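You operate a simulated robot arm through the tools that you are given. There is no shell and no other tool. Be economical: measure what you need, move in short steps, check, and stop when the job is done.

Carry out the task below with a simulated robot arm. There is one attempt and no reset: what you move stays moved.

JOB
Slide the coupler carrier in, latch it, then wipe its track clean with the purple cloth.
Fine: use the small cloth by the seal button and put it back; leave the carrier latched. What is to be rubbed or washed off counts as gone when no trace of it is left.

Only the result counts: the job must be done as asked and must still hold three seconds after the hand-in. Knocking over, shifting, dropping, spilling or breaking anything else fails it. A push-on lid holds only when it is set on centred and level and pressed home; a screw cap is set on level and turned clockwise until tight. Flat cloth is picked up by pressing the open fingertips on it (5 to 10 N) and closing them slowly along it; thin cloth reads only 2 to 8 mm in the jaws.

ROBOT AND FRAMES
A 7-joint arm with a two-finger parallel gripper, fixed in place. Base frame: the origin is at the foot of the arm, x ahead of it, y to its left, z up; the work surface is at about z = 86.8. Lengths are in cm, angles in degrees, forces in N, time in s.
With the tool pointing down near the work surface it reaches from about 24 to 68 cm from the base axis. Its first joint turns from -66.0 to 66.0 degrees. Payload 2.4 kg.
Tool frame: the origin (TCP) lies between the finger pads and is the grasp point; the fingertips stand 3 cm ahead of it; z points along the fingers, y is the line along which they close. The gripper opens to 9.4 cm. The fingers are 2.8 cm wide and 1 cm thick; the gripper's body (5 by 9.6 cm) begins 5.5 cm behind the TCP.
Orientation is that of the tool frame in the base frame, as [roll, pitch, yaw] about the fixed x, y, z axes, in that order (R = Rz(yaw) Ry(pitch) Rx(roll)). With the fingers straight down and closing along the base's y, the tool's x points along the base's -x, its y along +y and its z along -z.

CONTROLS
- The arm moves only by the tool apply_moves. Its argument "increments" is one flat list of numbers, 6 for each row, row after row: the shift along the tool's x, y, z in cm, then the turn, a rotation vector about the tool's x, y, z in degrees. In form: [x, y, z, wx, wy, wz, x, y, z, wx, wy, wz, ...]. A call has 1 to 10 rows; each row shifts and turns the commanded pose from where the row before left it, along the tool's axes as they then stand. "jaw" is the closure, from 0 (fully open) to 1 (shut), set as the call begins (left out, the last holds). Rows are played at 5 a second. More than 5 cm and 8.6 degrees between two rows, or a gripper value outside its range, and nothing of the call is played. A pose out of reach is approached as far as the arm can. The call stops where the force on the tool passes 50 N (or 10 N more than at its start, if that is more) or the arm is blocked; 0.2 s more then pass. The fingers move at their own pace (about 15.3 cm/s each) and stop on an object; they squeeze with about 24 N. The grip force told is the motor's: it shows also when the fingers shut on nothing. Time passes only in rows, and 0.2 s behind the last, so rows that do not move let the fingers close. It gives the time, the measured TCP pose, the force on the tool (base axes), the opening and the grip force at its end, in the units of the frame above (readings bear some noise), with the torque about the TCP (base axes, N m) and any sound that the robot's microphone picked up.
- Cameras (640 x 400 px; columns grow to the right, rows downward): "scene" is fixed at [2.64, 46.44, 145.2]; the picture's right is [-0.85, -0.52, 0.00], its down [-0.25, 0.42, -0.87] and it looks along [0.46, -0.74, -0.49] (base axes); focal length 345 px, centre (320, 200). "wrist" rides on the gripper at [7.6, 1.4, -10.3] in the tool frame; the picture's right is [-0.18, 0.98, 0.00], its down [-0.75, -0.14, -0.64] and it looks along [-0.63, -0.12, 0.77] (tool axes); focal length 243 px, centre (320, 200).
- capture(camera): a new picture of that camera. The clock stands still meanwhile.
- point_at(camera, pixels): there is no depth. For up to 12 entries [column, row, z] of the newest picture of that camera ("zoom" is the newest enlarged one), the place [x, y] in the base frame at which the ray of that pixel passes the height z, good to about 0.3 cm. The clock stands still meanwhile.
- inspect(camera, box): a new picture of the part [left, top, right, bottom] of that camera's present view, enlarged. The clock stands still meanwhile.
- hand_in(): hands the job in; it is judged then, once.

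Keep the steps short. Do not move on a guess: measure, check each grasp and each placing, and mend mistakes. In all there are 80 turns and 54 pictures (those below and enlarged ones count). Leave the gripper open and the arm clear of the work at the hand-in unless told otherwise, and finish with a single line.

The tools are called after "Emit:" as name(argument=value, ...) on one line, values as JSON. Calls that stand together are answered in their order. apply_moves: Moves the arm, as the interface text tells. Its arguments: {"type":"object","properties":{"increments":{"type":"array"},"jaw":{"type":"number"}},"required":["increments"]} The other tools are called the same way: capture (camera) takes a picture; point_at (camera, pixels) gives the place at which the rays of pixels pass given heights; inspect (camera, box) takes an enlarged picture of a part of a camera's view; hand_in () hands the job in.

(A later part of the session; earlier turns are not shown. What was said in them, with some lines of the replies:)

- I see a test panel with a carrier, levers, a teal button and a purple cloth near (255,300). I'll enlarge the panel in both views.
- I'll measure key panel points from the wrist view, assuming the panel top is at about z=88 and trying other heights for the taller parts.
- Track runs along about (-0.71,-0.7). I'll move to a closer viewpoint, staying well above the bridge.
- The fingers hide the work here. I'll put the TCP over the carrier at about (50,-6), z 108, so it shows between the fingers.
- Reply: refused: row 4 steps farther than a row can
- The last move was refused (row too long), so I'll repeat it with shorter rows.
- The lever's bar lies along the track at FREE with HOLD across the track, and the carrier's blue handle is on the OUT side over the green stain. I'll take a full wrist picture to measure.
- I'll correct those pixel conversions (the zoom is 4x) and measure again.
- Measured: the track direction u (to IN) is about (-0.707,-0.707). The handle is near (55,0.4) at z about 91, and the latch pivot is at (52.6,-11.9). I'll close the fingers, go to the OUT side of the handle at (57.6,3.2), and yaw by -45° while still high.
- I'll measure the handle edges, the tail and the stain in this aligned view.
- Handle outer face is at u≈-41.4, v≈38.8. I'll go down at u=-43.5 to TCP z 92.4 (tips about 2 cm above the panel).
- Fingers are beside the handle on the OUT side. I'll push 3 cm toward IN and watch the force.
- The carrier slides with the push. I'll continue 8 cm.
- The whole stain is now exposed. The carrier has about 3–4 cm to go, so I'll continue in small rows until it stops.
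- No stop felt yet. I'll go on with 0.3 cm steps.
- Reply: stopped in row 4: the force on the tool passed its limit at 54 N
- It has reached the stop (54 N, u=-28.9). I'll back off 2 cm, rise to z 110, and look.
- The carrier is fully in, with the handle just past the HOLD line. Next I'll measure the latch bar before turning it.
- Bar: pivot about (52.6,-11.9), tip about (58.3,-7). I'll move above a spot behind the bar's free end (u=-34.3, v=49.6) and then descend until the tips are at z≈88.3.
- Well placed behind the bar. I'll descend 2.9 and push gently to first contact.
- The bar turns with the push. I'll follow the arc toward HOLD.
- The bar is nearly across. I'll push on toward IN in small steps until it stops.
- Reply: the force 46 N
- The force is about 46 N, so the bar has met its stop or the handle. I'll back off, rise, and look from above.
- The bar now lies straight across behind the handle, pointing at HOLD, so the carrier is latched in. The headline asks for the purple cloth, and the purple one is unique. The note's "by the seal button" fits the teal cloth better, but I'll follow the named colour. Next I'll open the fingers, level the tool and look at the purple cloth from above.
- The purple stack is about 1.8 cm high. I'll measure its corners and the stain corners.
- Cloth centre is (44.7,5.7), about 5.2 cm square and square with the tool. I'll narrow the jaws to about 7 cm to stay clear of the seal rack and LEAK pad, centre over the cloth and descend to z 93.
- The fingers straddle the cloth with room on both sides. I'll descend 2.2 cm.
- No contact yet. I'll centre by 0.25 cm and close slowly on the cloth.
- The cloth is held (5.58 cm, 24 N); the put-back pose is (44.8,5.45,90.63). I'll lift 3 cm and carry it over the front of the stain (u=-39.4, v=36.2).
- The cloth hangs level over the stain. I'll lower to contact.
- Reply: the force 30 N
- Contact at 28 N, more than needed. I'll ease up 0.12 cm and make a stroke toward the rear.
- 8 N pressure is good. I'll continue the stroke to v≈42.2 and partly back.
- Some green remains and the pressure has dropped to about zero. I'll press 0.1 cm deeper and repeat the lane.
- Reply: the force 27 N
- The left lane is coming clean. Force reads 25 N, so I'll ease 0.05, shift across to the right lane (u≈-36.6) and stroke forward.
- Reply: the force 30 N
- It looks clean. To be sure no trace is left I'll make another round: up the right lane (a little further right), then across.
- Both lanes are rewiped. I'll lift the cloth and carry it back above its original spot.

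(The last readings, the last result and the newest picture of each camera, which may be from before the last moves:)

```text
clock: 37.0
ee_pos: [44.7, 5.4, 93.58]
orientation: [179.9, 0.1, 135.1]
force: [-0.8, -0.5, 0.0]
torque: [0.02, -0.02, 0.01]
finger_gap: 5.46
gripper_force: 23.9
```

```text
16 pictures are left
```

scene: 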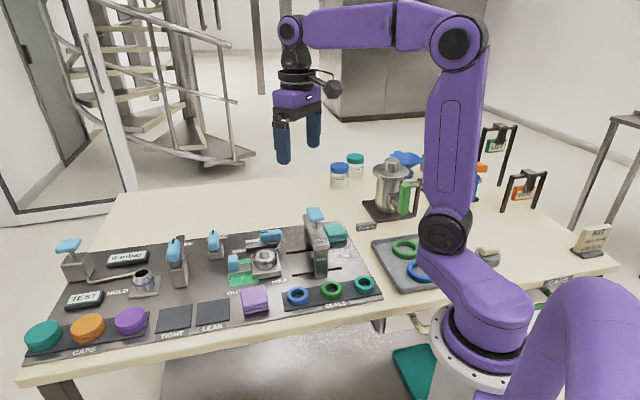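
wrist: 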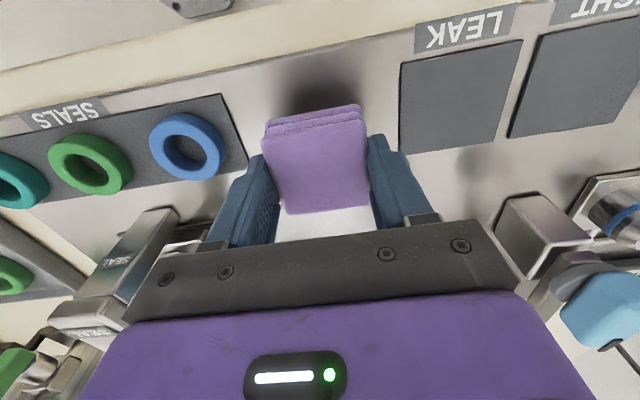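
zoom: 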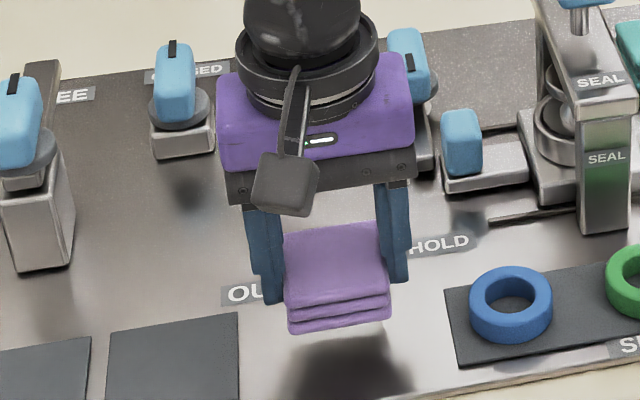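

The track looks clean so far, but the gripper hides part of it. I'll raise the cloth by 14 cm for an unobstructed look.

Emit:
apply_moves(increments=[0, 0, -4.5, 0, 0, 0, 0, 0, -4.5, 0, 0, 0, 0, 0, -5, 0, 0, 0])

Emit:
inspect(camera="scene", box=[195, 215, 315, 305])

Emit:
inspect(camera="wrist", box=[240, 100, 440, 230])

```text
clock: 37.8
ee_pos: [44.7, 5.37, 107.38]
orientation: [179.9, 0.0, 135.0]
force: [0.7, 0.3, -0.5]
torque: [0.01, -0.01, -0.01]
finger_gap: 5.48
gripper_force: 23.9
```

```text
4.44 times, centred on (255, 260) of scene
```

zoom: 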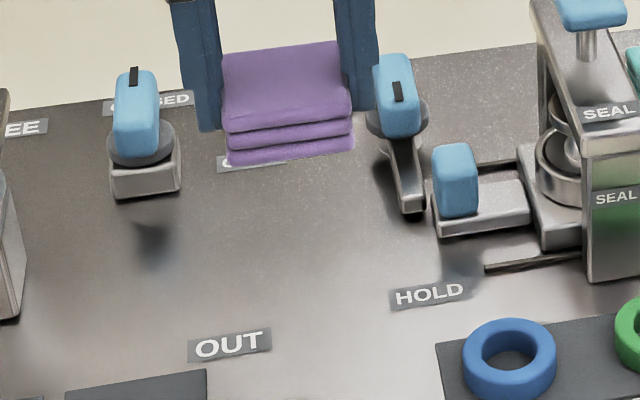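

```text
3.08 times, centred on (340, 165) of wrist
```

zoom: 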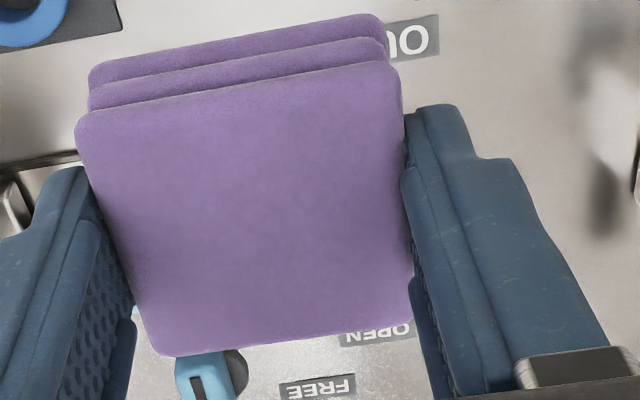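

No green is left anywhere on the track. I'll lower the cloth back to its original place.

Emit:
apply_moves(increments=[0, 0.1, 4.5, 0, 0, 0, 0, 0, 4.5, 0, 0, 0, 0, 0, 4.5, 0, 0, 0, 0, 0, 2.5, 0, 0, 0, 0, 0, 0.6, 0, 0, 0, 0, 0, 0.1, 0, 0, 0])

```text
clock: 39.2
ee_pos: [44.84, 5.6, 90.85]
orientation: [179.9, 0.0, 135.0]
force: [-0.6, -0.4, -0.9]
torque: [-0.01, 0.03, -0.01]
finger_gap: 5.47
gripper_force: 24.5
```

Emit:
apply_moves(increments=[0, 0, 0.15, 0, 0, 0, 0, 0, 0.1, 0, 0, 0, 0, 0, 0, 0, 0, 0])

```text
clock: 40.0
ee_pos: [44.8, 5.46, 90.64]
orientation: [179.9, -0.1, 135.0]
force: [-1.1, -0.4, -0.3]
torque: [-0.03, -0.03, 0.01]
finger_gap: 5.47
gripper_force: 24.1
```

I've felt no contact yet, so I'll lower in 0.05 steps until I feel the panel.

Emit:
apply_moves(increments=[0, 0, 0.08, 0, 0, 0, 0, 0, 0.06, 0, 0, 0, 0, 0, 0, 0, 0, 0])

```text
clock: 40.8
ee_pos: [44.76, 5.36, 90.5]
orientation: [179.9, 0.0, 135.0]
force: [-0.1, 0.2, 0.2]
torque: [0.03, 0.01, 0.0]
finger_gap: 5.48
gripper_force: 24.5
```

Within about a millimetre of contact. I'll lower 0.06 more, then open to 7 cm.

Emit:
apply_moves(increments=[0, 0, 0.06, 0, 0, 0, 0, 0, 0, 0, 0, 0])

Emit:
apply_moves(increments=[0, 0, 0, 0, 0, 0, 0, 0, 0, 0, 0, 0], jaw=0.25)

Emit:
apply_moves(increments=[0, 0, -2, 0, 0, 0, 0, 0, -4, 0, 0, 0, 0, 0, -4.5, 0, 0, 0, 0, 0, -4.5, 0, 0, 0, 0, 0, -4.5, 0, 0, 0])

Emit:
capture(camera="wrist")

Emit:
inspect(camera="scene", box=[195, 190, 355, 310])

```text
clock: 41.4
ee_pos: [44.9, 5.32, 90.49]
orientation: [179.9, 0.0, 135.0]
force: [-0.9, -1.0, 5.6]
torque: [0.02, 0.12, 0.09]
finger_gap: 5.49
gripper_force: 24.2
```

```text
clock: 42.0
ee_pos: [44.76, 5.36, 90.42]
orientation: [179.8, -0.1, 134.9]
force: [0.1, 0.1, 0.4]
torque: [-0.01, -0.01, -0.01]
finger_gap: 7.06
gripper_force: 0.0
```

```text
clock: 43.2
ee_pos: [44.59, 5.45, 109.71]
orientation: [179.9, 0.0, 135.0]
force: [-0.3, 0.3, -0.4]
torque: [-0.01, -0.03, -0.03]
finger_gap: 7.04
gripper_force: 0.0
```

```text
13 pictures are left
```

wrist: 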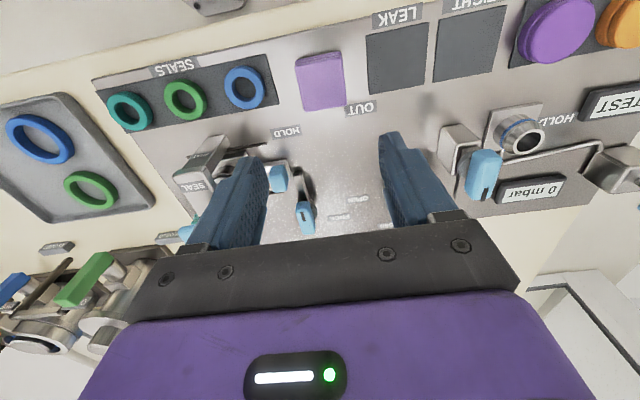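

```text
3.33 times, centred on (275, 250) of scene
```

zoom: 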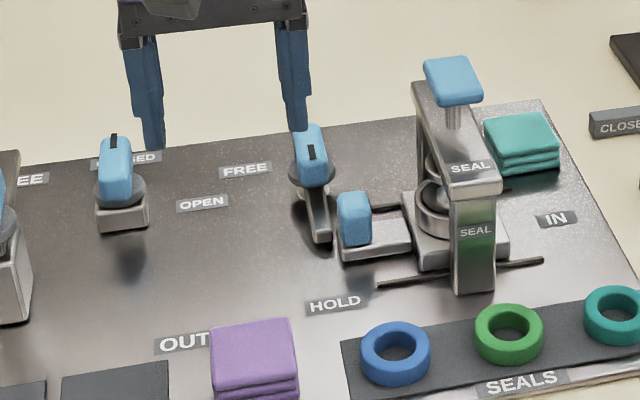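

The cloth is back and the track is clean. I'll check its position and take a last close look at the track for faint traces.

Emit:
point_at(camera="wrist", pixels=[[295, 63, 88.8], [338, 52, 88.8], [346, 102, 88.8], [304, 110, 88.8]])

Emit:
inspect(camera="scene", box=[210, 235, 290, 290])

Emit:
inspect(camera="wrist", box=[260, 100, 420, 230])

```text
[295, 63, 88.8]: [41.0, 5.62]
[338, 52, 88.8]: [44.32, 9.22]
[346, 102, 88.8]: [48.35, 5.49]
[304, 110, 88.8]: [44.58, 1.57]
```

```text
7.27 times, centred on (250, 262) of scene
```

zoom: 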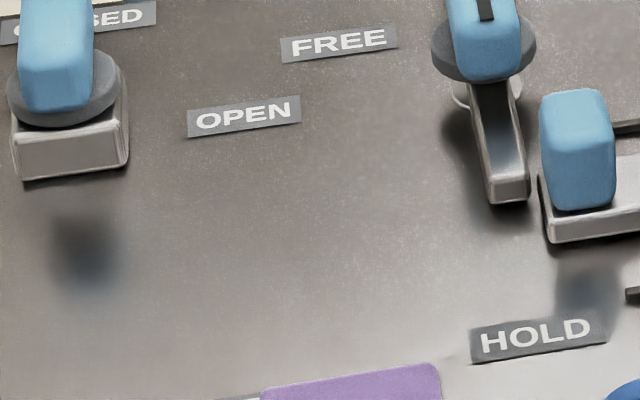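

```text
3.08 times, centred on (340, 165) of wrist
```

zoom: 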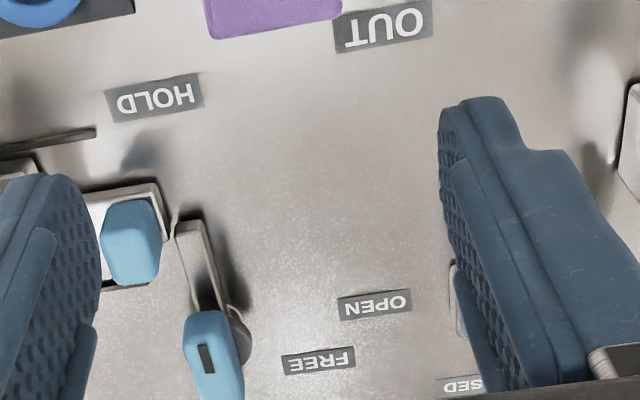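

The track is clean, the latch is across and the cloth is within about 0.3 cm of its start. I'll open fully and raise the arm clear.

Emit:
apply_moves(increments=[0, 0, -4, 0, 0, 0, 0, 0, -4, 0, 0, 0, 0, 0, 0, 0, 0, 0], jaw=0)

Emit:
hand_in()

```text
clock: 44.0
ee_pos: [44.43, 5.41, 117.65]
orientation: [179.9, 0.0, 135.1]
force: [0.7, -0.2, -0.1]
torque: [0.01, -0.02, 0.01]
finger_gap: 9.41
gripper_force: 0.0
```

```text
The job is handed in.
```

The job is handed in: the carrier is in and latched at HOLD, no green shows on its track, and the purple cloth is back within about 0.3 cm; your note's "by the seal button" fits the teal cloth better, but I used the purple one you named.
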